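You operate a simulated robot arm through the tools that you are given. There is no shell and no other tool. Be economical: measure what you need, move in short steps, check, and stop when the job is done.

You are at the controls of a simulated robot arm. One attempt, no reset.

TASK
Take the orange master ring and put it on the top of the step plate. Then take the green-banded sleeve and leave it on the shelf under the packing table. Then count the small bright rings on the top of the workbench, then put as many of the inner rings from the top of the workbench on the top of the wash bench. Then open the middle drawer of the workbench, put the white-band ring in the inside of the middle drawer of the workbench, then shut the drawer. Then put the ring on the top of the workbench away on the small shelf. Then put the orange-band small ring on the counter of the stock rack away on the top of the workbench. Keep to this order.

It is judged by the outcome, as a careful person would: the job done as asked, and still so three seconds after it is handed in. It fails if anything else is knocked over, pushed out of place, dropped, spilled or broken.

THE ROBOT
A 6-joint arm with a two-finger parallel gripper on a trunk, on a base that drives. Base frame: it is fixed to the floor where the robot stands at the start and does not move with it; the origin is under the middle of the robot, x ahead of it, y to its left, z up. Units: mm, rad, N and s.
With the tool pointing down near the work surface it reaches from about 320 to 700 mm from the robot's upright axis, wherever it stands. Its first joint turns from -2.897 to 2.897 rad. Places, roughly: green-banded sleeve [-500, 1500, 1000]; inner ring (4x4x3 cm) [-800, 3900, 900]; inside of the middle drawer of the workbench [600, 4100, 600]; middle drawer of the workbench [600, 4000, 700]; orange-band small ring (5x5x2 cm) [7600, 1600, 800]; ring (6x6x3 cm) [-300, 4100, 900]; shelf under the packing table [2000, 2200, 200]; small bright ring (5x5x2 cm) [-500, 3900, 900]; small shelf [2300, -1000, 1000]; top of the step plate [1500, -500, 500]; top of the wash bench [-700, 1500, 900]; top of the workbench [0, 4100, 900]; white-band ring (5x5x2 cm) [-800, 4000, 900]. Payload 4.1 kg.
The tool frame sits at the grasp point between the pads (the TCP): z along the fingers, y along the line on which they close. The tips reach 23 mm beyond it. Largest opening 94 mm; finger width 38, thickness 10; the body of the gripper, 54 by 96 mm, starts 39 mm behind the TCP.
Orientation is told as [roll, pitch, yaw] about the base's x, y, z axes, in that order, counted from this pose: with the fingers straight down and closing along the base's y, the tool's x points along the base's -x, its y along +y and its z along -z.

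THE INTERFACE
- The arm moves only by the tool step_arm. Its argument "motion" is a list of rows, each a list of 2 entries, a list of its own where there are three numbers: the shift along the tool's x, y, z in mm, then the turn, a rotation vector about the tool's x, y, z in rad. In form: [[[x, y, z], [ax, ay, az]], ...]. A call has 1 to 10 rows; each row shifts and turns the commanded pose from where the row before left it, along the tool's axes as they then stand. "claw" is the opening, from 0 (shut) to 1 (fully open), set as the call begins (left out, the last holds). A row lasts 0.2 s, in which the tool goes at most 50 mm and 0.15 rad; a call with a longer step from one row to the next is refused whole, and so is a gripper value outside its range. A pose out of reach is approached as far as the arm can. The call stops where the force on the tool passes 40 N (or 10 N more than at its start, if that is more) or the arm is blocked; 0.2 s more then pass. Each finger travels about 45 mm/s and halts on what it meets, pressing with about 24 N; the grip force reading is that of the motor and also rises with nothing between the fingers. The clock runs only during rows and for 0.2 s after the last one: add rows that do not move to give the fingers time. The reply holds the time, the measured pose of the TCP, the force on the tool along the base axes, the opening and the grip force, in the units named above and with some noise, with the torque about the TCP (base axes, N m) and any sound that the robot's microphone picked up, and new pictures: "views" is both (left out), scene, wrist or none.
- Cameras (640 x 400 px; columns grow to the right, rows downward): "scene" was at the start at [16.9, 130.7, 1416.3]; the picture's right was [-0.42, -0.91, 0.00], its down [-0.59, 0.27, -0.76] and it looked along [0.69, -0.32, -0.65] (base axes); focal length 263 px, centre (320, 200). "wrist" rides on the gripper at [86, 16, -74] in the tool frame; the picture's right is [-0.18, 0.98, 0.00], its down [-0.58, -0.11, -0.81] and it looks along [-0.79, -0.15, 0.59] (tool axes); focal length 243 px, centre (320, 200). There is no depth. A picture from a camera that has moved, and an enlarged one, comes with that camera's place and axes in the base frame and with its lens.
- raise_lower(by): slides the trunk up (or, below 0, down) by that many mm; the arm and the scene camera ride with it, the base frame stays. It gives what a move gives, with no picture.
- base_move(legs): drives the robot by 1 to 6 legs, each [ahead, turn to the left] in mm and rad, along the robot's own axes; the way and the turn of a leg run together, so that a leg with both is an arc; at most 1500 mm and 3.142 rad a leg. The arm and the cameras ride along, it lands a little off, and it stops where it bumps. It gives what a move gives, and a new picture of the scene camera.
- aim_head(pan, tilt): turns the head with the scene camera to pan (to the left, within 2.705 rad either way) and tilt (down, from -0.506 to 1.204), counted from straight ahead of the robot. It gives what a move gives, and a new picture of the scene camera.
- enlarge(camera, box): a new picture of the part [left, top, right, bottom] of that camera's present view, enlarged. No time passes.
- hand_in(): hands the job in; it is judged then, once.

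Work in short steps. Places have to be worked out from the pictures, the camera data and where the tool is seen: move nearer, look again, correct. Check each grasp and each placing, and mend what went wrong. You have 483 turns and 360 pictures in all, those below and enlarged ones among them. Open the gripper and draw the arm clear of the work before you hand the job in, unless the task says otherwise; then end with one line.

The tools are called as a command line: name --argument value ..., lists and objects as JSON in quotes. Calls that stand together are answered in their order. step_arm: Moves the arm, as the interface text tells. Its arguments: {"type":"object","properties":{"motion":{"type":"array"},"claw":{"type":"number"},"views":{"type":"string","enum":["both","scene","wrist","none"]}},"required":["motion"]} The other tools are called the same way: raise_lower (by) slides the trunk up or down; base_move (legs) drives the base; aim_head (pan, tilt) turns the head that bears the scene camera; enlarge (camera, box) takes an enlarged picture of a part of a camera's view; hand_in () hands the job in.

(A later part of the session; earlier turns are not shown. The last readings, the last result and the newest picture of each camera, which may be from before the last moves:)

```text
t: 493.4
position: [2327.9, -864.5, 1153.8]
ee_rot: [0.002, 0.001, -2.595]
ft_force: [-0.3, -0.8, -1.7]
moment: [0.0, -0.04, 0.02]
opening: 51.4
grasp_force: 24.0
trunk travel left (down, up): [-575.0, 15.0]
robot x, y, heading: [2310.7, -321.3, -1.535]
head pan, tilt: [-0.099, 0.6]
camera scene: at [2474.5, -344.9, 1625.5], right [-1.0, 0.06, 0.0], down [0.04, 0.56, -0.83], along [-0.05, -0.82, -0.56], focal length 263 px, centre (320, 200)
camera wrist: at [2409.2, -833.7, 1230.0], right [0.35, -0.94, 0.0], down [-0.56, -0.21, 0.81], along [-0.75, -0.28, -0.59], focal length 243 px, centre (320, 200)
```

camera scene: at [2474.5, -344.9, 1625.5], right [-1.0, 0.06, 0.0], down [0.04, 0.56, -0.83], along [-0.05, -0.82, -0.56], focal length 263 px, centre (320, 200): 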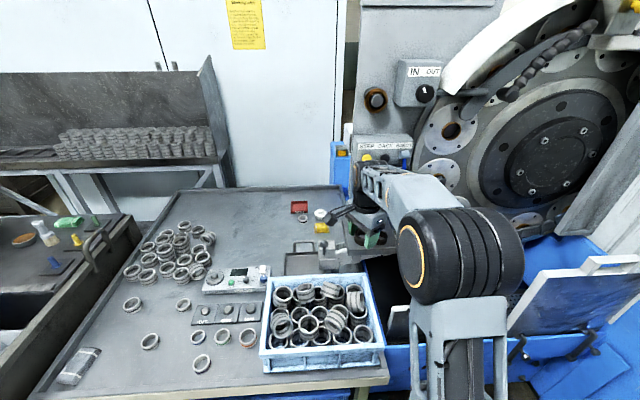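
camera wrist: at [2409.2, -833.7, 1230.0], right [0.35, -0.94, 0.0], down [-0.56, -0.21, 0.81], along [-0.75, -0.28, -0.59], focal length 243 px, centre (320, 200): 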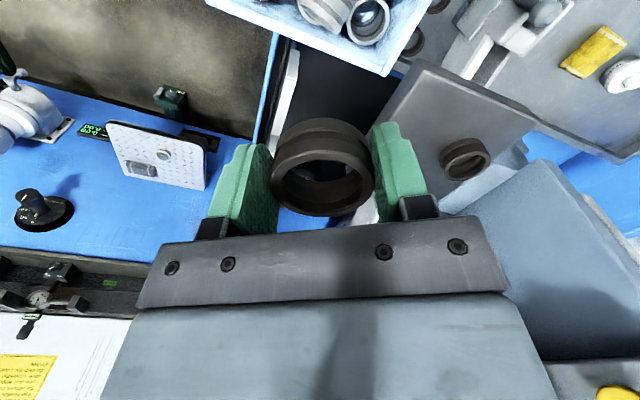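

Shelf seen; I move over the target (2305,−985) at z≈1090 and look.

step_arm --motion '[[[-27, 30, 0], [0, 0, 0]], [[-27, 30, 0], [0, 0, 0]], [[-28, 30, 0], [0, 0, 0]], [[0, 0, 40], [0, 0, 0]], [[0, 0, 20], [0, 0, 0]], [[0, 0, 0], [0, 0, 0]]]' --views "both"

```text
t: 494.8
position: [2306.1, -980.2, 1094.2]
ee_rot: [0.0, 0.002, -2.594]
ft_force: [-1.0, 0.5, -2.5]
moment: [-0.01, 0.01, -0.01]
opening: 51.5
grasp_force: 24.1
trunk travel left (down, up): [-575.0, 15.0]
robot x, y, heading: [2315.8, -323.7, -1.53]
head pan, tilt: [-0.099, 0.6]
camera scene: at [2474.5, -345.0, 1625.5], right [-1.0, 0.06, 0.0], down [0.04, 0.56, -0.82], along [-0.05, -0.82, -0.57], focal length 263 px, centre (320, 200)
camera wrist: at [2386.7, -950.9, 1169.2], right [0.36, -0.93, 0.0], down [-0.55, -0.21, 0.8], along [-0.75, -0.29, -0.59], focal length 243 px, centre (320, 200)
```

scene: 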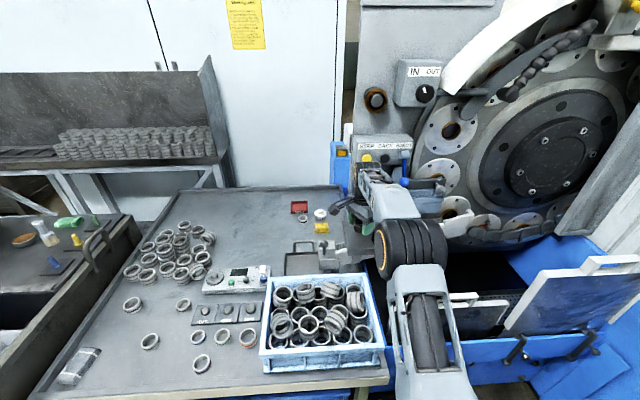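
wrist: 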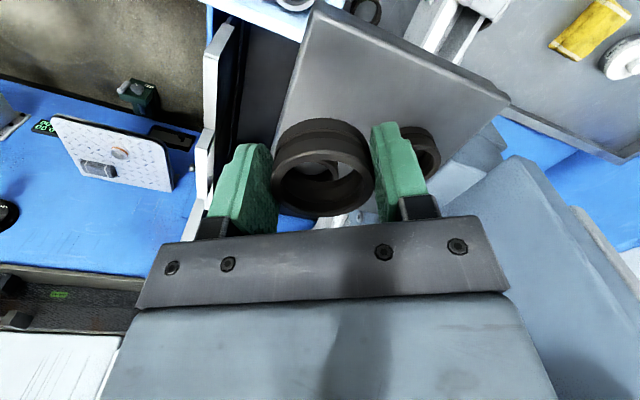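

Landing point is a bit too near the shelf's front edge; I shift 18 mm inward and descend slowly.

step_arm --motion '[[[-6, 17.5, 0], [0, 0, 0]], [[0, 0, 35], [0, 0, 0]], [[0, 0, 0], [0, 0, 0]]]' --views "wrist"

```text
t: 495.6
position: [2306.9, -1000.1, 1060.4]
ee_rot: [0.0, 0.004, -2.594]
ft_force: [1.0, 0.9, -0.5]
moment: [0.0, -0.05, 0.01]
opening: 51.3
grasp_force: 24.3
trunk travel left (down, up): [-575.0, 15.0]
robot x, y, heading: [2315.1, -322.2, -1.539]
head pan, tilt: [-0.099, 0.6]
camera wrist: at [2388.8, -970.4, 1135.0], right [0.36, -0.93, 0.0], down [-0.55, -0.21, 0.8], along [-0.75, -0.29, -0.59], focal length 243 px, centre (320, 200)
```

wrist: 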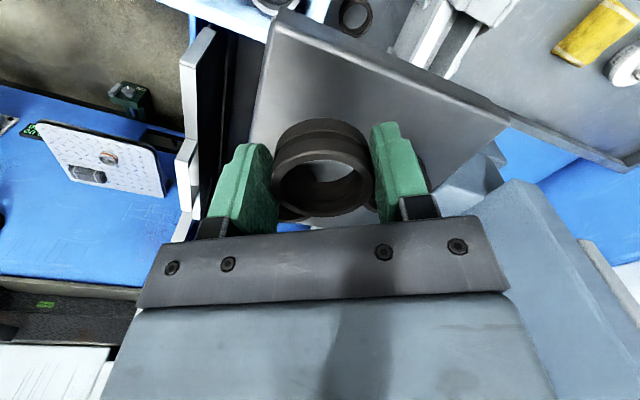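

step_arm --motion '[[[0, 0, 20], [0, 0, 0]], [[0, 0, 5], [0, 0, 0]], [[0, 0, 4], [0, 0, 0]], [[0, 0, 4], [0, 0, 0]], [[0, 0, 3], [0, 0, 0]], [[0, 0, 3], [0, 0, 0]], [[0, 0, 0], [0, 0, 0]]]' --views "wrist"

```text
t: 497.2
position: [2308.5, -1001.8, 1024.0]
ee_rot: [0.009, 0.0, -2.594]
ft_force: [-2.0, -2.8, 19.9]
moment: [0.16, 0.34, 0.07]
opening: 51.7
grasp_force: 24.5
trunk travel left (down, up): [-575.0, 15.0]
robot x, y, heading: [2316.4, -323.3, -1.534]
head pan, tilt: [-0.099, 0.6]
camera wrist: at [2389.8, -970.5, 1098.8], right [0.35, -0.93, 0.01], down [-0.55, -0.2, 0.81], along [-0.75, -0.29, -0.59], focal length 243 px, centre (320, 200)
```

wrist: 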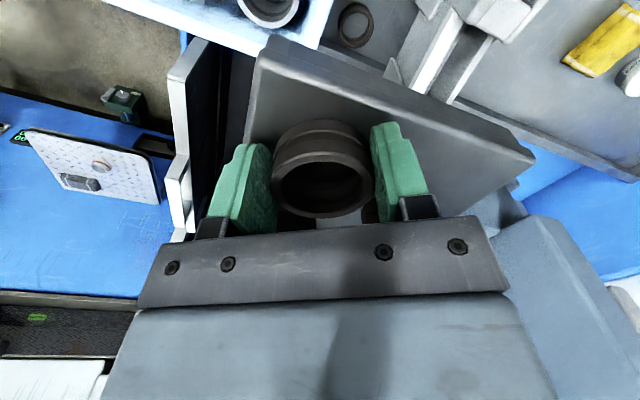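

Contact. Ease, open slightly, and rise straight up.

step_arm --motion '[[[0, 0, -2], [0, 0, 0]], [[0, 0, 0], [0, 0, 0]], [[0, 0, 0], [0, 0, 0]], [[0, 0, 0], [0, 0, 0]]]' --claw 0.67 --views "none"

step_arm --motion '[[[0, 0, -20], [0, 0, 0]], [[0, 0, -40], [0, 0, 0]], [[0, 0, -45], [0, 0, 0]], [[0, 0, 0], [0, 0, 0]]]' --views "wrist"

```text
t: 498.2
position: [2309.7, -1001.4, 1023.1]
ee_rot: [0.001, 0.002, -2.594]
ft_force: [2.3, 2.9, 8.1]
moment: [-0.19, -0.04, 0.08]
opening: 63.0
grasp_force: 0.1
trunk travel left (down, up): [-575.0, 15.0]
robot x, y, heading: [2318.0, -324.5, -1.534]
head pan, tilt: [-0.099, 0.6]
```

```text
t: 499.2
position: [2308.0, -1001.7, 1128.4]
ee_rot: [0.001, 0.001, -2.595]
ft_force: [0.2, -0.1, 0.9]
moment: [-0.01, -0.01, 0.01]
opening: 63.4
grasp_force: 0.1
trunk travel left (down, up): [-575.0, 15.0]
robot x, y, heading: [2318.7, -320.7, -1.533]
head pan, tilt: [-0.099, 0.6]
camera wrist: at [2389.6, -970.8, 1203.2], right [0.35, -0.93, 0.0], down [-0.55, -0.21, 0.8], along [-0.75, -0.29, -0.59], focal length 243 px, centre (320, 200)
```

wrist: 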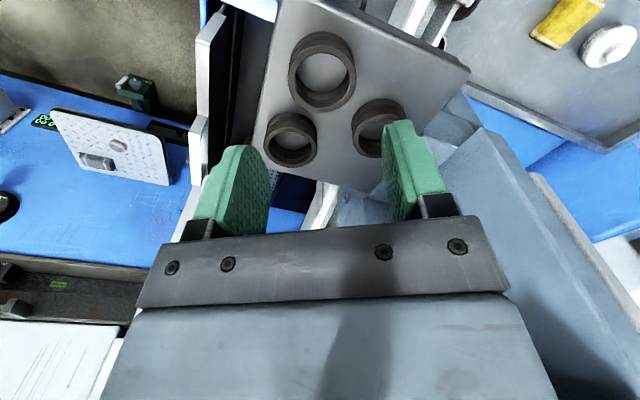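

The ring sits on the small shelf with the other two undisturbed. I withdraw the arm and restore orientation.

step_arm --motion '[[[28, -30, 0], [0, 0, 0]], [[28, -30, 0], [0, 0, 0]], [[28, -30, 0], [0, 0, 0]], [[0, 0, 0], [0, 0, -0.15]], [[0, 0, 0], [0, 0, -0.15]], [[0, 0, 0], [0, 0, -0.15]], [[0, 0, 0], [0, 0, -0.15]], [[0, 0, 0], [0, 0, -0.15]], [[0, 0, 0], [0, 0, -0.15]], [[0, 0, 0], [0, 0, -0.147]]]' --views "none"

step_arm --motion '[[[45, 0, 0], [0, 0, 0]], [[45, 0, 0], [0, 0, 0]], [[45, 0, 0], [0, 0, 0]], [[0, 0, 0], [0, 0, 0]]]' --claw 1 --views "none"

base_move --legs '[[-1000, 0]]'

raise_lower --by -200

aim_head --pan 1.6 --tilt 0.3

```text
t: 501.4
position: [2332.6, -880.3, 1128.3]
ee_rot: [0.002, 0.0, -1.545]
ft_force: [-0.2, 0.5, -0.1]
moment: [0.01, -0.02, 0.01]
opening: 63.3
grasp_force: 0.1
trunk travel left (down, up): [-575.0, 15.0]
robot x, y, heading: [2313.4, -324.0, -1.539]
head pan, tilt: [-0.099, 0.6]
```

```text
t: 502.4
position: [2327.6, -745.2, 1127.7]
ee_rot: [0.001, -0.003, -1.548]
ft_force: [0.1, 0.1, 0.3]
moment: [-0.02, 0.02, 0.02]
opening: 94.0
grasp_force: 0.0
trunk travel left (down, up): [-575.0, 15.0]
robot x, y, heading: [2315.5, -325.3, -1.531]
head pan, tilt: [-0.099, 0.6]
```

```text
t: 507.6
position: [2291.1, 253.7, 1127.8]
ee_rot: [0.003, 0.0, -1.551]
ft_force: [-0.5, 0.2, -0.4]
moment: [-0.01, 0.01, 0.0]
opening: 93.9
grasp_force: 0.1
trunk travel left (down, up): [-575.0, 15.0]
robot x, y, heading: [2282.1, 673.9, -1.542]
head pan, tilt: [-0.099, 0.6]
camera scene: at [2438.9, 654.0, 1625.5], right [-1.0, 0.07, 0.0], down [0.04, 0.56, -0.83], along [-0.05, -0.82, -0.56], focal length 263 px, centre (320, 200)
```

scene: 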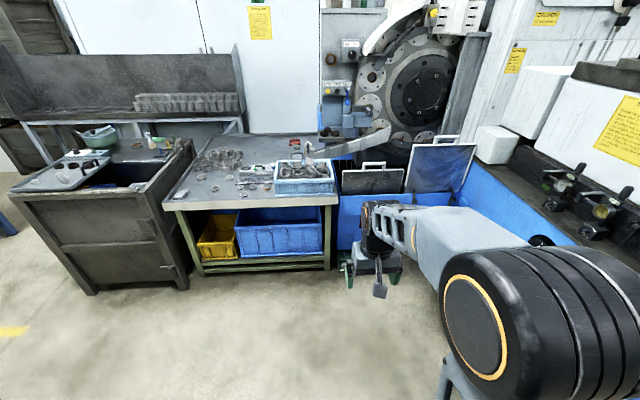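

```text
t: 509.8
position: [2291.4, 254.5, 927.5]
ee_rot: [0.0, 0.0, -1.55]
ft_force: [0.1, -0.4, 0.1]
moment: [0.0, -0.02, -0.03]
opening: 94.1
grasp_force: 0.0
trunk travel left (down, up): [-375.0, 215.0]
robot x, y, heading: [2280.8, 676.3, -1.538]
head pan, tilt: [-0.099, 0.6]
```

```text
t: 511.5
position: [2291.4, 254.4, 927.7]
ee_rot: [0.001, 0.001, -1.55]
ft_force: [0.3, -0.4, 0.2]
moment: [0.01, 0.01, 0.02]
opening: 93.8
grasp_force: 0.1
trunk travel left (down, up): [-375.0, 215.0]
robot x, y, heading: [2281.5, 674.3, -1.538]
head pan, tilt: [1.6, 0.3]
camera scene: at [2537.8, 747.8, 1453.0], right [0.06, -1.0, 0.0], down [-0.3, -0.02, -0.96], along [0.95, 0.06, -0.3], focal length 263 px, centre (320, 200)
```

scene: 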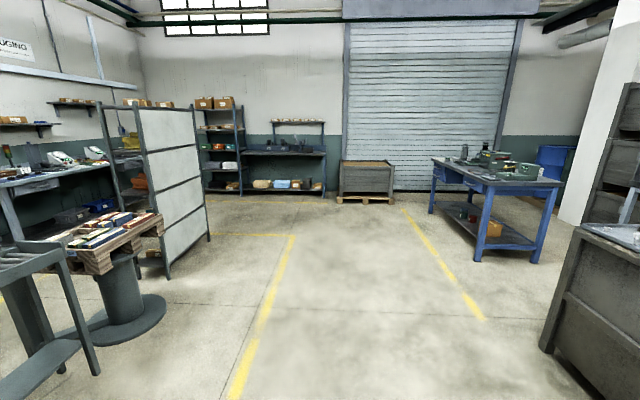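

The stock rack with its counter is straight ahead at about (7300,1590). Path is clear; I drive there.

base_move --legs '[[0, 1.73], [1500, 0], [1500, 0], [1100, 0]]'

aim_head --pan 0.0 --tilt 0.5

```text
t: 535.4
position: [6746.6, 1462.7, 928.5]
ee_rot: [0.003, -0.001, 0.166]
ft_force: [-0.1, -0.5, -0.8]
moment: [-0.02, 0.01, 0.0]
opening: 94.1
grasp_force: 0.0
trunk travel left (down, up): [-375.0, 215.0]
robot x, y, heading: [6333.4, 1390.8, 0.178]
head pan, tilt: [1.6, 0.3]
camera scene: at [6222.8, 1636.6, 1453.0], right [0.98, 0.21, 0.0], down [0.06, -0.29, -0.96], along [-0.2, 0.93, -0.3], focal length 263 px, centre (320, 200)
```

scene: 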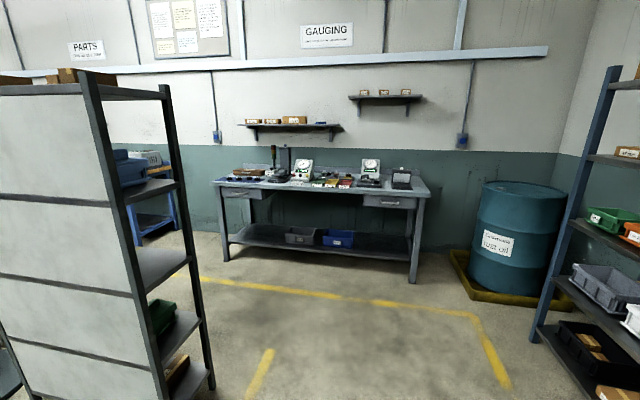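

```text
t: 537.1
position: [6747.2, 1463.4, 927.2]
ee_rot: [0.001, 0.001, 0.168]
ft_force: [0.0, 0.3, 0.2]
moment: [-0.02, 0.02, 0.0]
opening: 94.2
grasp_force: 0.0
trunk travel left (down, up): [-375.0, 215.0]
robot x, y, heading: [6331.4, 1395.1, 0.181]
head pan, tilt: [0.0, 0.499]
camera scene: at [6331.7, 1561.5, 1434.6], right [0.18, -0.98, 0.0], down [-0.47, -0.09, -0.88], along [0.86, 0.16, -0.48], focal length 263 px, centre (320, 200)
```

scene: 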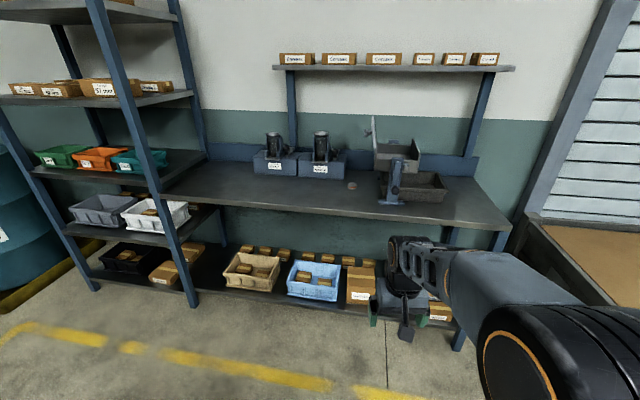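

enlarge --camera "scene" --box '[230, 110, 470, 230]'

```text
2.67 times, centred on (350, 170) of scene
camera zoom: at [6331.7, 1561.5, 1434.6], right [0.18, -0.98, 0.0], down [-0.47, -0.09, -0.88], along [0.86, 0.16, -0.48], focal length 702 px, centre (240, 280)
```

zoom: 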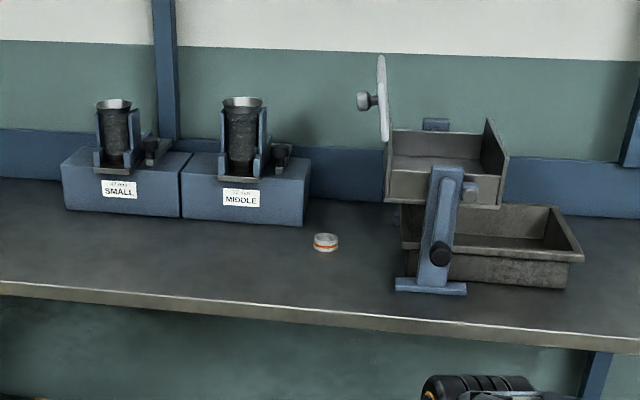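

The orange-band ring lies at about (7630,1627) on the counter. I raise the tool and drive nearer.

step_arm --motion '[[[0, 0, -45], [0, 0, 0]], [[0, 0, -45], [0, 0, 0]], [[0, 0, -30], [0, 0, 0]]]' --views "none"

base_move --legs '[[0, 0.14], [670, 0], [0, -0.32]]'

aim_head --pan 0.0 --tilt 0.8

enlarge --camera "wrist" --box '[0, 0, 640, 400]'

```text
t: 537.9
position: [6747.3, 1460.9, 1048.0]
ee_rot: [0.003, 0.003, 0.166]
ft_force: [0.1, 0.7, 0.0]
moment: [0.01, -0.01, -0.03]
opening: 94.1
grasp_force: 0.0
trunk travel left (down, up): [-375.0, 215.0]
robot x, y, heading: [6327.3, 1391.4, 0.178]
head pan, tilt: [0.0, 0.499]
```

```text
t: 543.3
position: [7401.0, 1607.7, 1047.8]
ee_rot: [0.001, 0.0, -0.005]
ft_force: [-0.4, 0.2, 0.4]
moment: [0.0, 0.01, 0.02]
opening: 94.1
grasp_force: 0.1
trunk travel left (down, up): [-375.0, 215.0]
robot x, y, heading: [6974.8, 1608.8, 0.009]
head pan, tilt: [0.0, 0.499]
camera scene: at [7008.4, 1777.2, 1434.6], right [0.01, -1.0, 0.0], down [-0.48, 0.0, -0.88], along [0.88, 0.01, -0.48], focal length 263 px, centre (320, 200)
```

scene: 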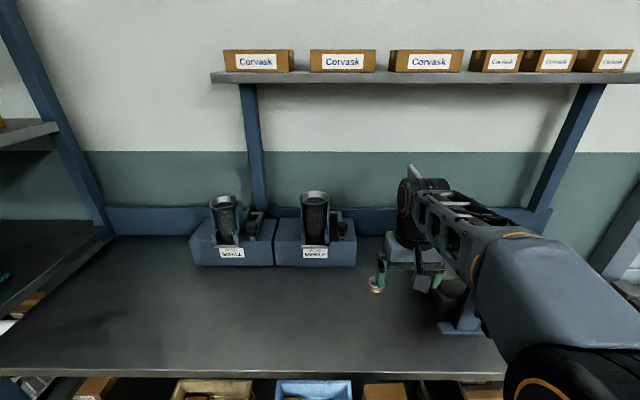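

```text
t: 544.1
position: [7401.6, 1606.7, 1047.8]
ee_rot: [0.002, 0.001, -0.003]
ft_force: [0.3, 0.3, 0.0]
moment: [-0.03, 0.0, 0.02]
opening: 94.0
grasp_force: 0.1
trunk travel left (down, up): [-375.0, 215.0]
robot x, y, heading: [6976.6, 1608.7, 0.011]
head pan, tilt: [0.0, 0.799]
camera scene: at [6998.1, 1777.2, 1408.7], right [0.01, -1.0, 0.0], down [-0.72, -0.01, -0.7], along [0.7, 0.01, -0.72], focal length 263 px, centre (320, 200)
```

scene: 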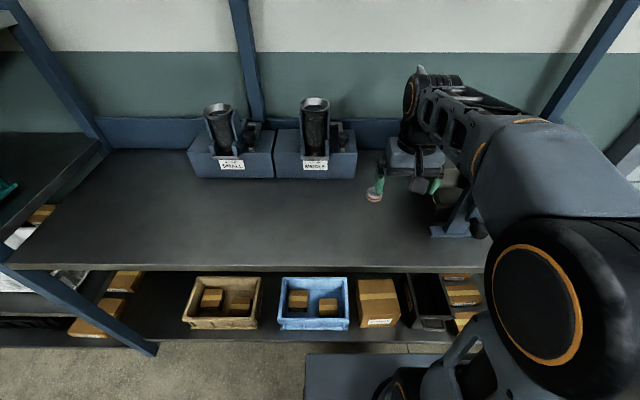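

```text
1.00 times, centred on (320, 200) of wrist
camera zoom: at [7313.8, 1623.2, 1122.3], right [0.19, 0.98, 0.0], down [0.58, -0.11, 0.81], along [0.79, -0.15, -0.59], focal length 243 px, centre (320, 200)
```

zoom: 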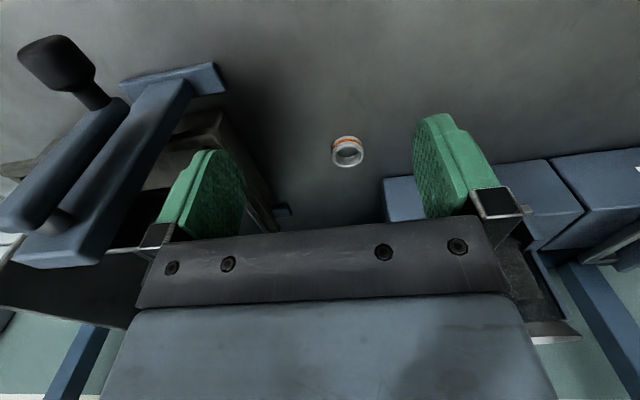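

Orange-band ring: (7597,1615), top z≈818. I extend above it.

step_arm --motion '[[[-45, 2, 0], [0, 0, 0]], [[-45, 2, 0], [0, 0, 0]], [[-45, 2, 0], [0, 0, 0]], [[-45, 2, 0], [0, 0, 0]], [[-10, 0, 45], [0, 0, 0]], [[0, 0, 45], [0, 0, 0]], [[0, 0, 20], [0, 0, 0]], [[0, 0, 0], [0, 0, 0]]]' --views "both"

```text
t: 544.8
position: [7494.8, 1611.8, 1049.1]
ee_rot: [0.004, 0.016, -0.023]
ft_force: [-15.3, 1.6, 4.3]
moment: [-0.39, -1.28, -0.69]
opening: 94.0
grasp_force: 0.1
trunk travel left (down, up): [-375.0, 215.0]
robot x, y, heading: [6976.4, 1609.3, 0.01]
head pan, tilt: [0.0, 0.799]
stopped in row 3: the force on the tool passed its limit (the readings are from after the stop); the commanded pose is now the measured one
camera scene: at [6994.9, 1777.5, 1408.7], right [0.01, -1.0, 0.0], down [-0.72, -0.01, -0.7], along [0.7, 0.01, -0.72], focal length 263 px, centre (320, 200)
camera wrist: at [7409.5, 1628.9, 1125.3], right [0.21, 0.98, 0.0], down [0.59, -0.13, 0.8], along [0.78, -0.16, -0.61], focal length 243 px, centre (320, 200)
```

scene: 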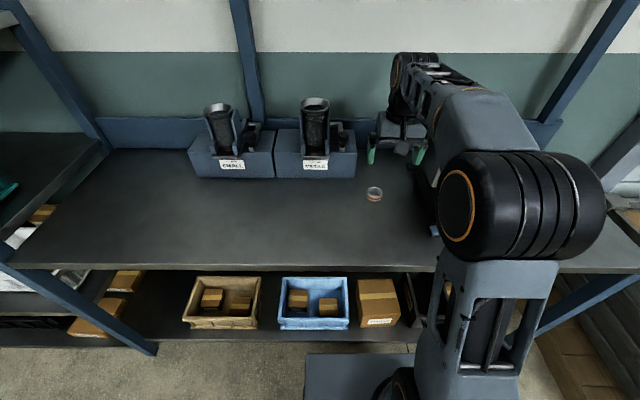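
wrist: 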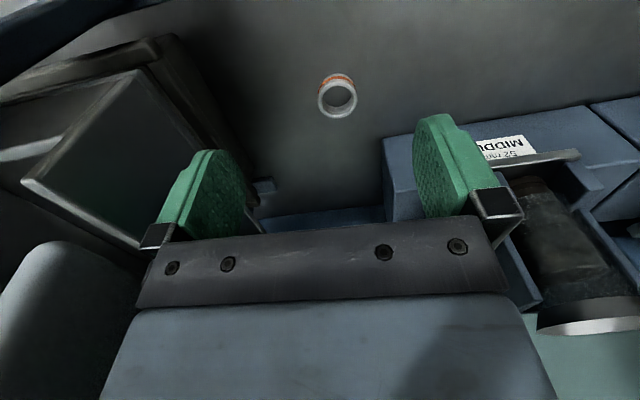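

I bumped something (likely the dumper's side knob at y≈1560). I back out straight and check that nothing moved.

step_arm --motion '[[[40, 0, 0], [0, 0, 0]], [[40, 3, 0], [0, 0, 0]], [[0, 0, 0], [0, 0, 0]]]' --views "wrist"

base_move --legs '[[-250, 0]]'

aim_head --pan 0.0 --tilt 0.5

enlarge --camera "scene" --box '[260, 110, 500, 260]'

```text
t: 545.6
position: [7416.0, 1617.1, 1049.6]
ee_rot: [0.004, 0.019, -0.023]
ft_force: [0.3, -0.9, 0.2]
moment: [0.0, 0.02, 0.0]
opening: 93.8
grasp_force: 0.0
trunk travel left (down, up): [-375.0, 215.0]
robot x, y, heading: [6975.6, 1610.9, 0.002]
head pan, tilt: [0.0, 0.799]
camera wrist: at [7330.8, 1633.3, 1126.0], right [0.21, 0.98, 0.0], down [0.59, -0.13, 0.79], along [0.78, -0.16, -0.61], focal length 243 px, centre (320, 200)
```

wrist: 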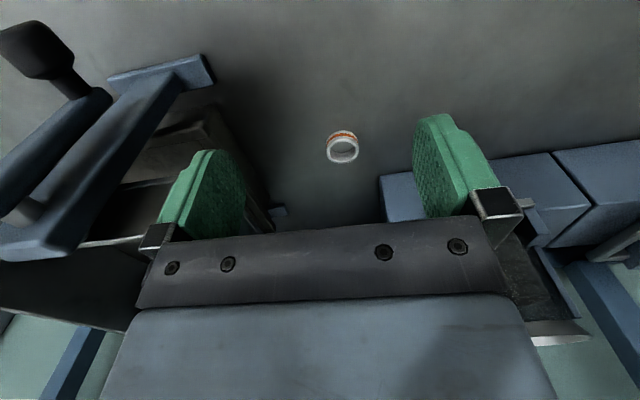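

```text
t: 547.4
position: [7164.3, 1615.0, 1050.1]
ee_rot: [0.004, 0.021, -0.024]
ft_force: [0.3, 0.3, 0.0]
moment: [0.0, -0.01, -0.01]
opening: 93.9
grasp_force: 0.1
trunk travel left (down, up): [-375.0, 215.0]
robot x, y, heading: [6724.6, 1611.0, 0.005]
head pan, tilt: [0.0, 0.799]
camera scene: at [6745.8, 1775.0, 1408.6], right [0.01, -1.0, 0.0], down [-0.72, -0.01, -0.7], along [0.7, 0.01, -0.72], focal length 263 px, centre (320, 200)
```

scene: 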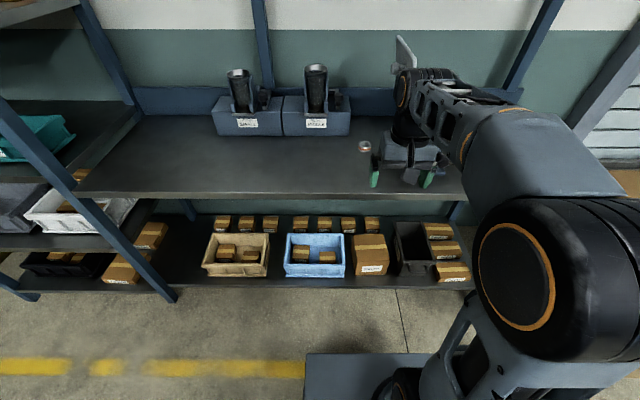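

```text
t: 548.2
position: [7164.7, 1613.6, 1049.1]
ee_rot: [0.003, 0.019, -0.024]
ft_force: [-0.1, -0.2, 0.3]
moment: [0.0, -0.03, 0.0]
opening: 94.0
grasp_force: 0.1
trunk travel left (down, up): [-375.0, 215.0]
robot x, y, heading: [6725.1, 1605.3, 0.011]
head pan, tilt: [0.0, 0.499]
camera scene: at [6756.1, 1775.1, 1434.5], right [0.01, -1.0, 0.0], down [-0.48, 0.0, -0.88], along [0.88, 0.01, -0.48], focal length 263 px, centre (320, 200)
```

scene: 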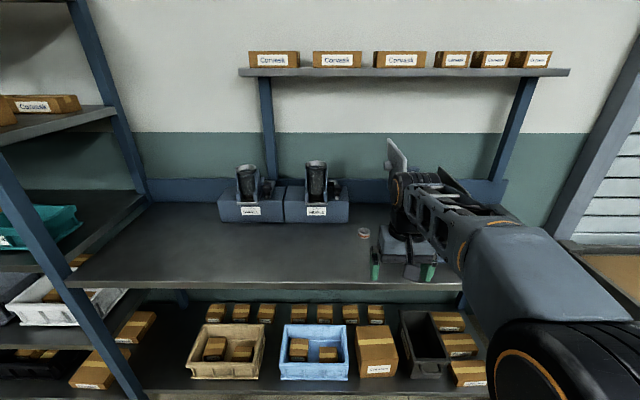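

```text
2.67 times, centred on (380, 185) of scene
camera zoom: at [6756.1, 1775.1, 1434.5], right [0.01, -1.0, 0.0], down [-0.48, 0.0, -0.88], along [0.88, 0.01, -0.48], focal length 702 px, centre (160, 240)
```

zoom: 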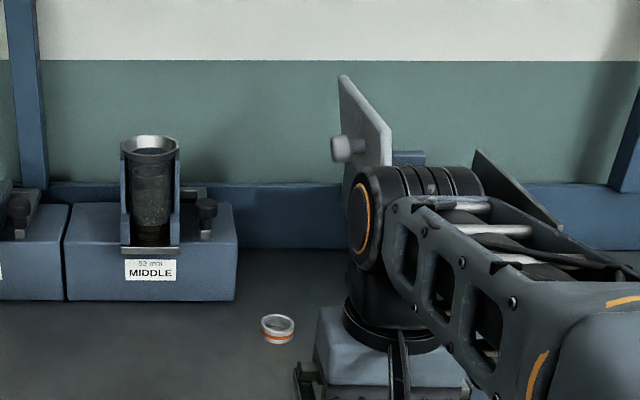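

The dumper looks unchanged. I approach from further left so the arm passes away from that knob: drive to (6955,1780) facing the ring.

base_move --legs '[[0, 0.64], [289, 0], [0, -0.9]]'

aim_head --pan -0.15 --tilt 0.7

enlarge --camera "scene" --box '[280, 60, 520, 210]'

enlarge --camera "wrist" --box '[0, 0, 640, 400]'

```text
t: 554.3
position: [7381.5, 1686.0, 1049.9]
ee_rot: [0.004, 0.02, -0.268]
ft_force: [0.5, 0.7, 0.7]
moment: [0.0, 0.01, 0.03]
opening: 94.1
grasp_force: 0.1
trunk travel left (down, up): [-375.0, 215.0]
robot x, y, heading: [6957.8, 1787.1, -0.242]
head pan, tilt: [0.0, 0.499]
camera scene: at [7025.8, 1941.4, 1434.6], right [-0.24, -0.97, 0.0], down [-0.47, 0.11, -0.88], along [0.85, -0.21, -0.48], focal length 263 px, centre (320, 200)
```

scene: 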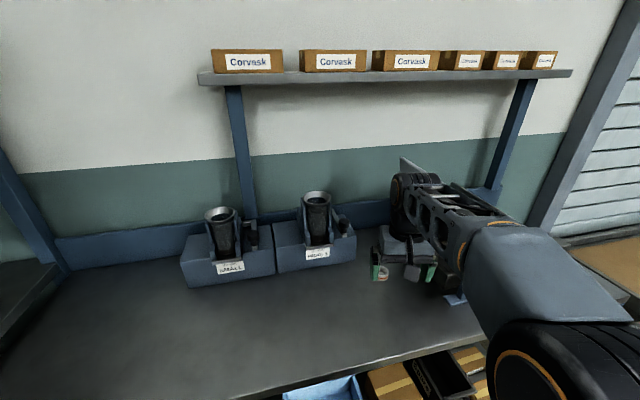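

```text
t: 555.0
position: [7382.9, 1685.5, 1048.5]
ee_rot: [0.004, 0.018, -0.269]
ft_force: [-0.3, 0.2, -0.6]
moment: [-0.01, 0.01, 0.0]
opening: 93.9
grasp_force: 0.1
trunk travel left (down, up): [-375.0, 215.0]
robot x, y, heading: [6956.5, 1785.9, -0.236]
head pan, tilt: [-0.15, 0.7]
camera scene: at [7016.0, 1930.8, 1416.9], right [-0.38, -0.93, 0.0], down [-0.6, 0.24, -0.77], along [0.71, -0.29, -0.64], focal length 263 px, centre (320, 200)
```

scene: 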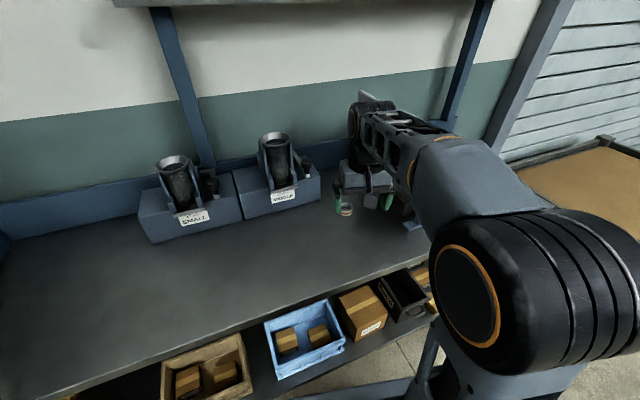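

```text
2.67 times, centred on (400, 135) of scene
camera zoom: at [7016.0, 1930.8, 1416.9], right [-0.38, -0.93, 0.0], down [-0.6, 0.24, -0.77], along [0.71, -0.29, -0.64], focal length 702 px, centre (107, 373)
```

zoom: 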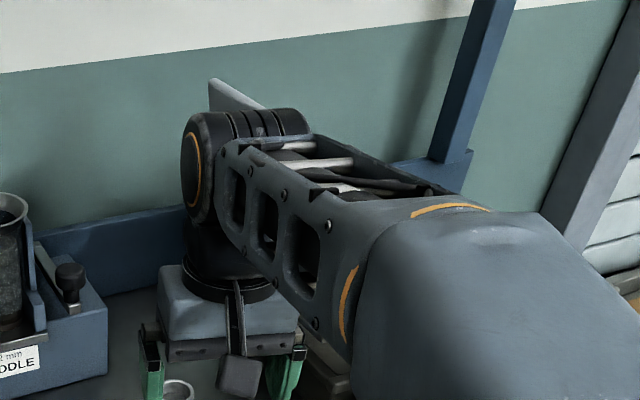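

```text
1.00 times, centred on (320, 200) of wrist
camera zoom: at [7303.8, 1722.6, 1126.0], right [0.44, 0.9, 0.0], down [0.55, -0.27, 0.79], along [0.71, -0.35, -0.61], focal length 243 px, centre (320, 200)
```

zoom: 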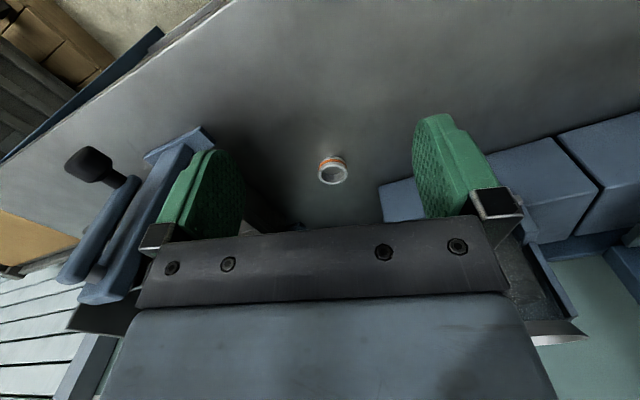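

I turn the tool so its narrow side faces the dumper (closing along x, camera to the left), and lower to z≈960.

step_arm --motion '[[[0, 0, 0], [0, -0.02, 0]], [[0, 0, 0], [0, 0, 0.145]], [[0, 0, 0], [0, 0, 0.145]], [[0, 0, 0], [0, 0, 0.145]], [[0, 0, 0], [0, 0, 0.145]], [[0, 0, 0], [0, 0, 0.145]], [[0, 0, 0], [0, 0, 0.145]], [[0, 0, 0], [0, 0, 0.145]], [[0, 0, 0], [0, 0, 0.145]], [[0, 0, 0], [0, 0, 0.14]]]' --views "wrist"

```text
t: 557.2
position: [7381.9, 1685.4, 1050.2]
ee_rot: [0.002, 0.004, -1.572]
ft_force: [0.5, -0.7, 0.4]
moment: [-0.01, 0.03, 0.01]
opening: 94.0
grasp_force: 0.0
trunk travel left (down, up): [-375.0, 215.0]
robot x, y, heading: [6954.7, 1785.9, -0.244]
head pan, tilt: [-0.15, 0.7]
camera wrist: at [7397.6, 1771.3, 1124.7], right [0.98, -0.19, 0.0], down [-0.11, -0.58, 0.8], along [-0.15, -0.79, -0.59], focal length 243 px, centre (320, 200)
```

wrist: 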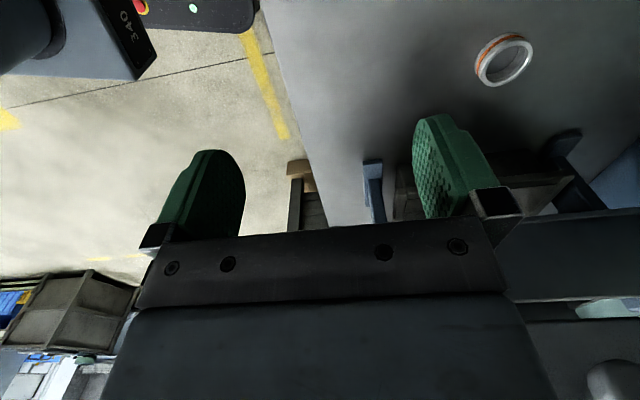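

Ring is about (7600,1596). I descend here first to z≈850 (so the wrist stays below the dumper knob), then move horizontally.

step_arm --motion '[[[0, 0, 45], [0, 0, 0]], [[0, 0, 45], [0, 0, 0]], [[0, 0, 45], [0, 0, 0]], [[0, 0, 45], [0, 0, 0]], [[0, 0, 18], [0, 0, 0]], [[0, 0, 0], [0, 0, 0]]]' --views "none"

step_arm --motion '[[[-10, 43, 0], [0, 0, 0]], [[-10, 43, 0], [0, 0, 0]], [[-20, 40, 0], [0, 0, 0]], [[0, 0, 0], [0, 0, 0]]]' --views "both"

```text
t: 558.4
position: [7381.3, 1685.8, 863.7]
ee_rot: [0.004, 0.001, -1.571]
ft_force: [-8.0, 2.2, 16.2]
moment: [-0.28, 1.03, -0.14]
opening: 93.8
grasp_force: 0.0
trunk travel left (down, up): [-375.0, 215.0]
robot x, y, heading: [6955.0, 1786.0, -0.239]
head pan, tilt: [-0.15, 0.7]
stopped in row 5: the force on the tool passed its limit (the readings are from after the stop); the commanded pose is now the measured one
```

```text
t: 559.3
position: [7505.8, 1648.1, 863.0]
ee_rot: [0.007, 0.005, -1.573]
ft_force: [-6.0, 2.9, 13.1]
moment: [-0.19, 0.81, -0.27]
opening: 94.1
grasp_force: 0.0
trunk travel left (down, up): [-375.0, 215.0]
robot x, y, heading: [6955.3, 1790.2, -0.234]
head pan, tilt: [-0.15, 0.7]
stopped in row 4: the force on the tool passed its limit (the readings are from after the stop); the commanded pose is now the measured one
camera scene: at [7013.8, 1931.6, 1416.6], right [-0.38, -0.93, 0.0], down [-0.6, 0.24, -0.77], along [0.71, -0.29, -0.64], focal length 263 px, centre (320, 200)
camera wrist: at [7521.3, 1734.1, 938.3], right [0.98, -0.19, 0.0], down [-0.11, -0.58, 0.8], along [-0.15, -0.79, -0.6], focal length 243 px, centre (320, 200)
```

scene: 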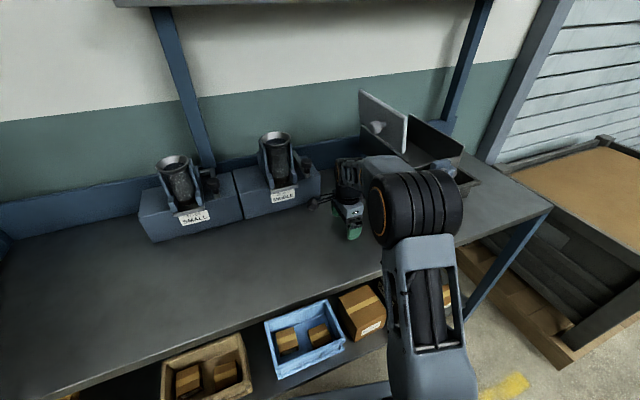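
wrist: 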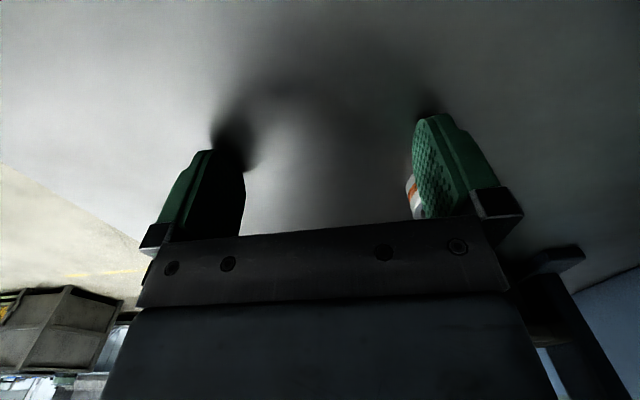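

The counter is at z≈840, so I was too low and touched it. I lift straight up and look at the ring.

step_arm --motion '[[[0, 0, -30], [0, 0, 0]], [[0, 0, -30], [0, 0, 0]], [[0, 0, 0], [0, 0, 0]]]' --views "wrist"

```text
t: 560.1
position: [7505.8, 1648.1, 920.2]
ee_rot: [0.003, 0.003, -1.571]
ft_force: [0.4, 0.7, -0.4]
moment: [0.01, -0.02, 0.0]
opening: 94.0
grasp_force: 0.0
trunk travel left (down, up): [-375.0, 215.0]
robot x, y, heading: [6957.1, 1789.3, -0.235]
head pan, tilt: [-0.15, 0.7]
camera wrist: at [7521.5, 1734.3, 996.7], right [0.98, -0.18, 0.0], down [-0.11, -0.58, 0.8], along [-0.15, -0.79, -0.6], focal length 243 px, centre (320, 200)
```

wrist: 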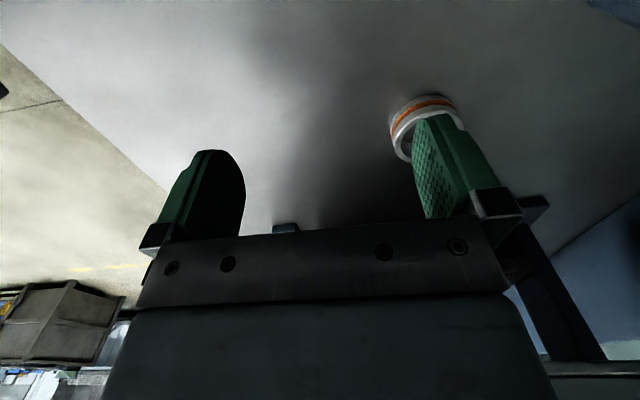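

Ring is still flat at about (7575,1614). Lower to 893, then move over it.

step_arm --motion '[[[0, 0, 25], [0, 0, 0]], [[-17, 34, 0], [0, 0, 0]], [[-17, 34, 0], [0, 0, 0]], [[0, 0, 0], [0, 0, 0]]]' --views "both"

```text
t: 561.1
position: [7573.9, 1612.8, 895.8]
ee_rot: [0.004, 0.005, -1.569]
ft_force: [0.4, 0.1, 0.2]
moment: [-0.01, -0.01, -0.03]
opening: 94.0
grasp_force: 0.1
trunk travel left (down, up): [-375.0, 215.0]
robot x, y, heading: [6957.8, 1785.5, -0.237]
head pan, tilt: [-0.15, 0.7]
camera scene: at [7016.1, 1930.7, 1416.9], right [-0.38, -0.93, 0.0], down [-0.6, 0.24, -0.76], along [0.71, -0.29, -0.64], focal length 263 px, centre (320, 200)
camera wrist: at [7588.7, 1698.4, 971.2], right [0.98, -0.18, 0.0], down [-0.11, -0.58, 0.8], along [-0.15, -0.79, -0.6], focal length 243 px, centre (320, 200)
```

scene: 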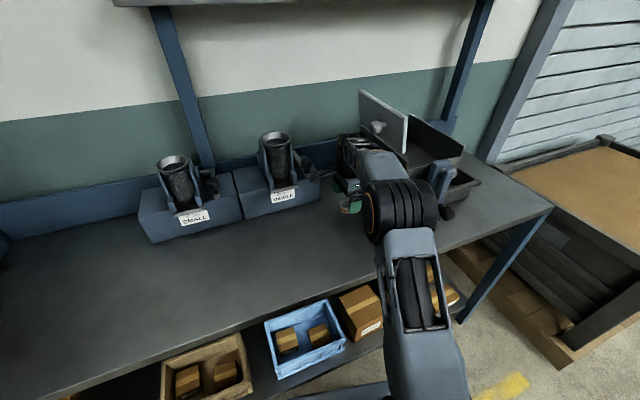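
wrist: 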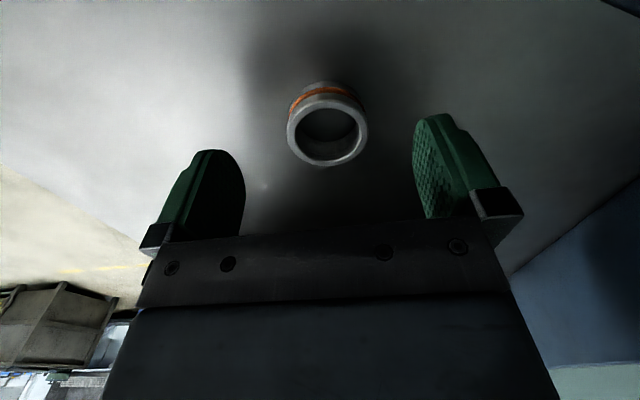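

Centred. Descend to 867 and close.

step_arm --motion '[[[0, 3, 15], [0, 0, 0]], [[0, 0, 13], [0, 0, 0]], [[0, 0, 0], [0, 0, 0]]]' --views "none"

step_arm --motion '[[[0, 0, 0], [0, 0, 0]], [[0, 0, 0], [0, 0, 0]], [[0, 0, 0], [0, 0, 0]], [[0, 0, 0], [0, 0, 0]]]' --claw 0 --views "wrist"

```text
t: 561.9
position: [7576.4, 1612.8, 870.0]
ee_rot: [0.004, 0.005, -1.57]
ft_force: [0.7, 0.0, -0.2]
moment: [0.03, -0.02, -0.01]
opening: 93.9
grasp_force: 0.1
trunk travel left (down, up): [-375.0, 215.0]
robot x, y, heading: [6958.0, 1786.5, -0.239]
head pan, tilt: [-0.15, 0.7]
```

```text
t: 562.9
position: [7576.7, 1612.8, 869.0]
ee_rot: [0.002, 0.005, -1.57]
ft_force: [0.2, -0.4, 0.3]
moment: [0.02, 0.0, -0.01]
opening: 46.0
grasp_force: 24.2
trunk travel left (down, up): [-375.0, 215.0]
robot x, y, heading: [6952.4, 1787.3, -0.233]
head pan, tilt: [-0.15, 0.7]
camera wrist: at [7591.8, 1698.9, 944.5], right [0.98, -0.18, 0.0], down [-0.11, -0.58, 0.8], along [-0.15, -0.79, -0.6], focal length 243 px, centre (320, 200)
```

wrist: 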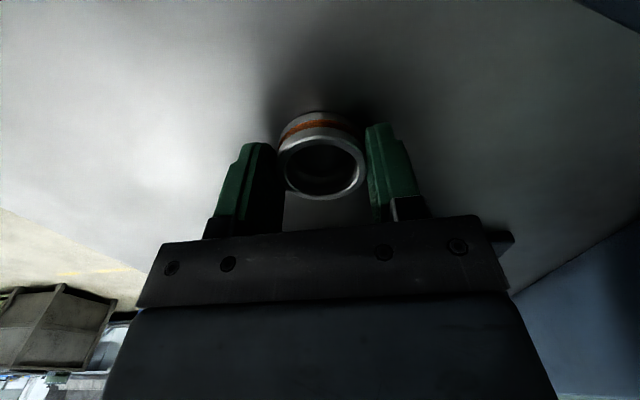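

Gripped (46 mm). Lift slightly, retract away from the dumper, then raise.

step_arm --motion '[[[0, 0, -30], [0, 0, 0]], [[17, -43, 0], [0, 0, 0]], [[17, -43, 0], [0, 0, 0]], [[17, -43, 0], [0, 0, 0]], [[17, -43, 0], [0, 0, 0]], [[0, 0, -45], [0, 0, 0]], [[0, 0, -45], [0, 0, 0]], [[0, 0, -45], [0, 0, 0]], [[0, 0, 0], [0, 0, 0]]]' --views "both"

```text
t: 564.9
position: [7401.5, 1682.4, 1033.5]
ee_rot: [0.003, 0.005, -1.57]
ft_force: [0.2, 1.2, -0.4]
moment: [0.03, -0.01, 0.02]
opening: 46.2
grasp_force: 23.8
trunk travel left (down, up): [-375.0, 215.0]
robot x, y, heading: [6955.1, 1787.1, -0.237]
head pan, tilt: [-0.15, 0.7]
camera scene: at [7015.6, 1930.9, 1416.9], right [-0.38, -0.93, 0.0], down [-0.6, 0.24, -0.77], along [0.71, -0.29, -0.64], focal length 263 px, centre (320, 200)
camera wrist: at [7416.3, 1767.5, 1109.0], right [0.98, -0.18, 0.0], down [-0.11, -0.58, 0.8], along [-0.15, -0.79, -0.6], focal length 243 px, centre (320, 200)
```

scene: 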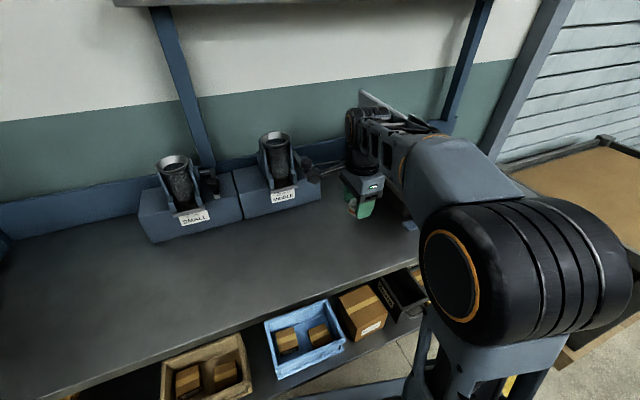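
wrist: 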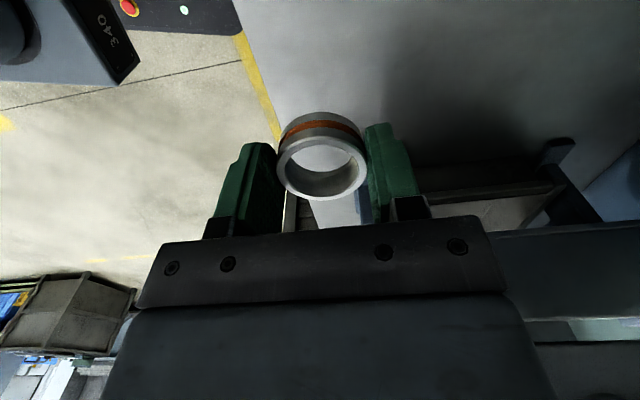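

Now the long way back to the workbench.

base_move --legs '[[-300, 0], [0, -2.743], [1500, 0], [1500, 0], [408, 0]]'

aim_head --pan 0.0 --tilt 0.4

```text
t: 589.8
position: [2794.5, 1314.3, 1033.5]
ee_rot: [0.002, 0.004, 1.957]
ft_force: [0.6, 0.1, -1.2]
moment: [0.01, 0.0, 0.0]
opening: 46.1
grasp_force: 24.3
trunk travel left (down, up): [-375.0, 215.0]
robot x, y, heading: [3245.3, 1384.9, -2.996]
head pan, tilt: [-0.15, 0.7]
camera scene: at [3245.8, 1231.0, 1416.9], right [0.0, 1.0, 0.0], down [0.64, 0.0, -0.76], along [-0.76, 0.0, -0.64], focal length 263 px, centre (320, 200)
```

scene: 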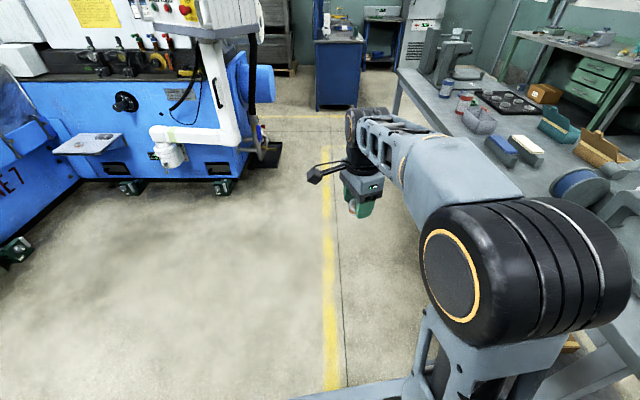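

```text
t: 590.6
position: [2794.7, 1316.1, 1034.6]
ee_rot: [0.003, 0.006, 1.958]
ft_force: [1.0, 0.5, -2.0]
moment: [-0.03, -0.01, 0.01]
opening: 46.1
grasp_force: 23.9
trunk travel left (down, up): [-375.0, 215.0]
robot x, y, heading: [3250.7, 1383.4, -2.992]
head pan, tilt: [0.0, 0.4]
camera scene: at [3239.1, 1217.1, 1443.7], right [-0.15, 0.99, 0.0], down [0.39, 0.06, -0.92], along [-0.91, -0.14, -0.39], focal length 263 px, centre (320, 200)
```

scene: 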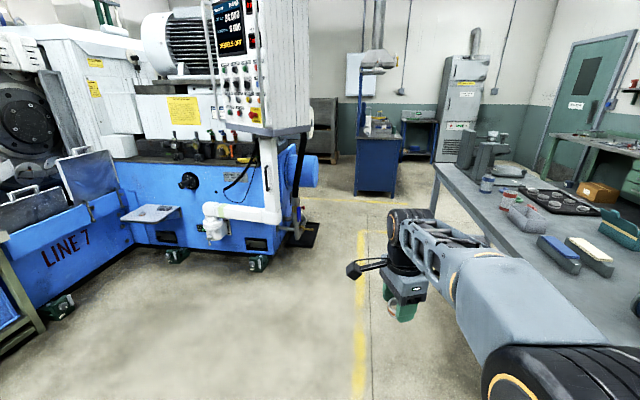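

base_move --legs '[[0, -0.131], [1500, 0], [1440, 0], [0, -1.243], [1500, 0], [222, 0]]'

aim_head --pan -0.1 --tilt 0.5

```text
t: 616.8
position: [-422.0, 3358.0, 1033.8]
ee_rot: [0.003, 0.005, 0.583]
ft_force: [-0.3, 0.4, -0.6]
moment: [0.01, 0.0, -0.01]
opening: 46.0
grasp_force: 24.0
trunk travel left (down, up): [-375.0, 215.0]
robot x, y, heading: [-260.7, 2928.6, 1.914]
head pan, tilt: [0.0, 0.4]
camera scene: at [-433.1, 2901.3, 1443.7], right [0.94, 0.34, 0.0], down [0.13, -0.37, -0.92], along [-0.31, 0.87, -0.39], focal length 263 px, centre (320, 200)
```

scene: 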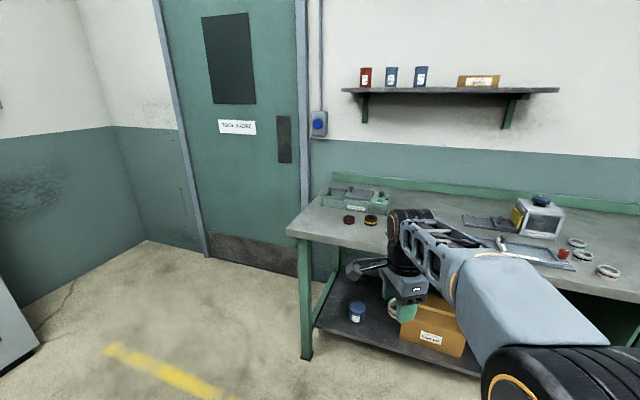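

```text
t: 617.4
position: [-423.1, 3356.4, 1033.5]
ee_rot: [0.004, 0.005, 0.582]
ft_force: [0.3, 0.1, -0.1]
moment: [0.0, -0.05, 0.02]
opening: 45.9
grasp_force: 24.1
trunk travel left (down, up): [-375.0, 215.0]
robot x, y, heading: [-263.9, 2927.7, 1.916]
head pan, tilt: [-0.099, 0.499]
camera scene: at [-423.9, 2902.4, 1434.6], right [0.97, 0.24, 0.0], down [0.12, -0.46, -0.88], along [-0.21, 0.85, -0.48], focal length 263 px, centre (320, 200)
```

scene: 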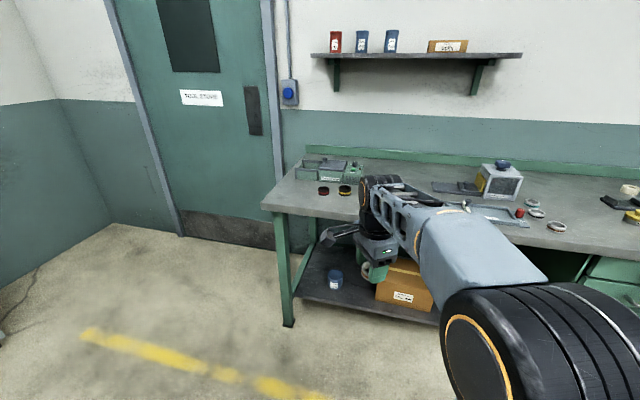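

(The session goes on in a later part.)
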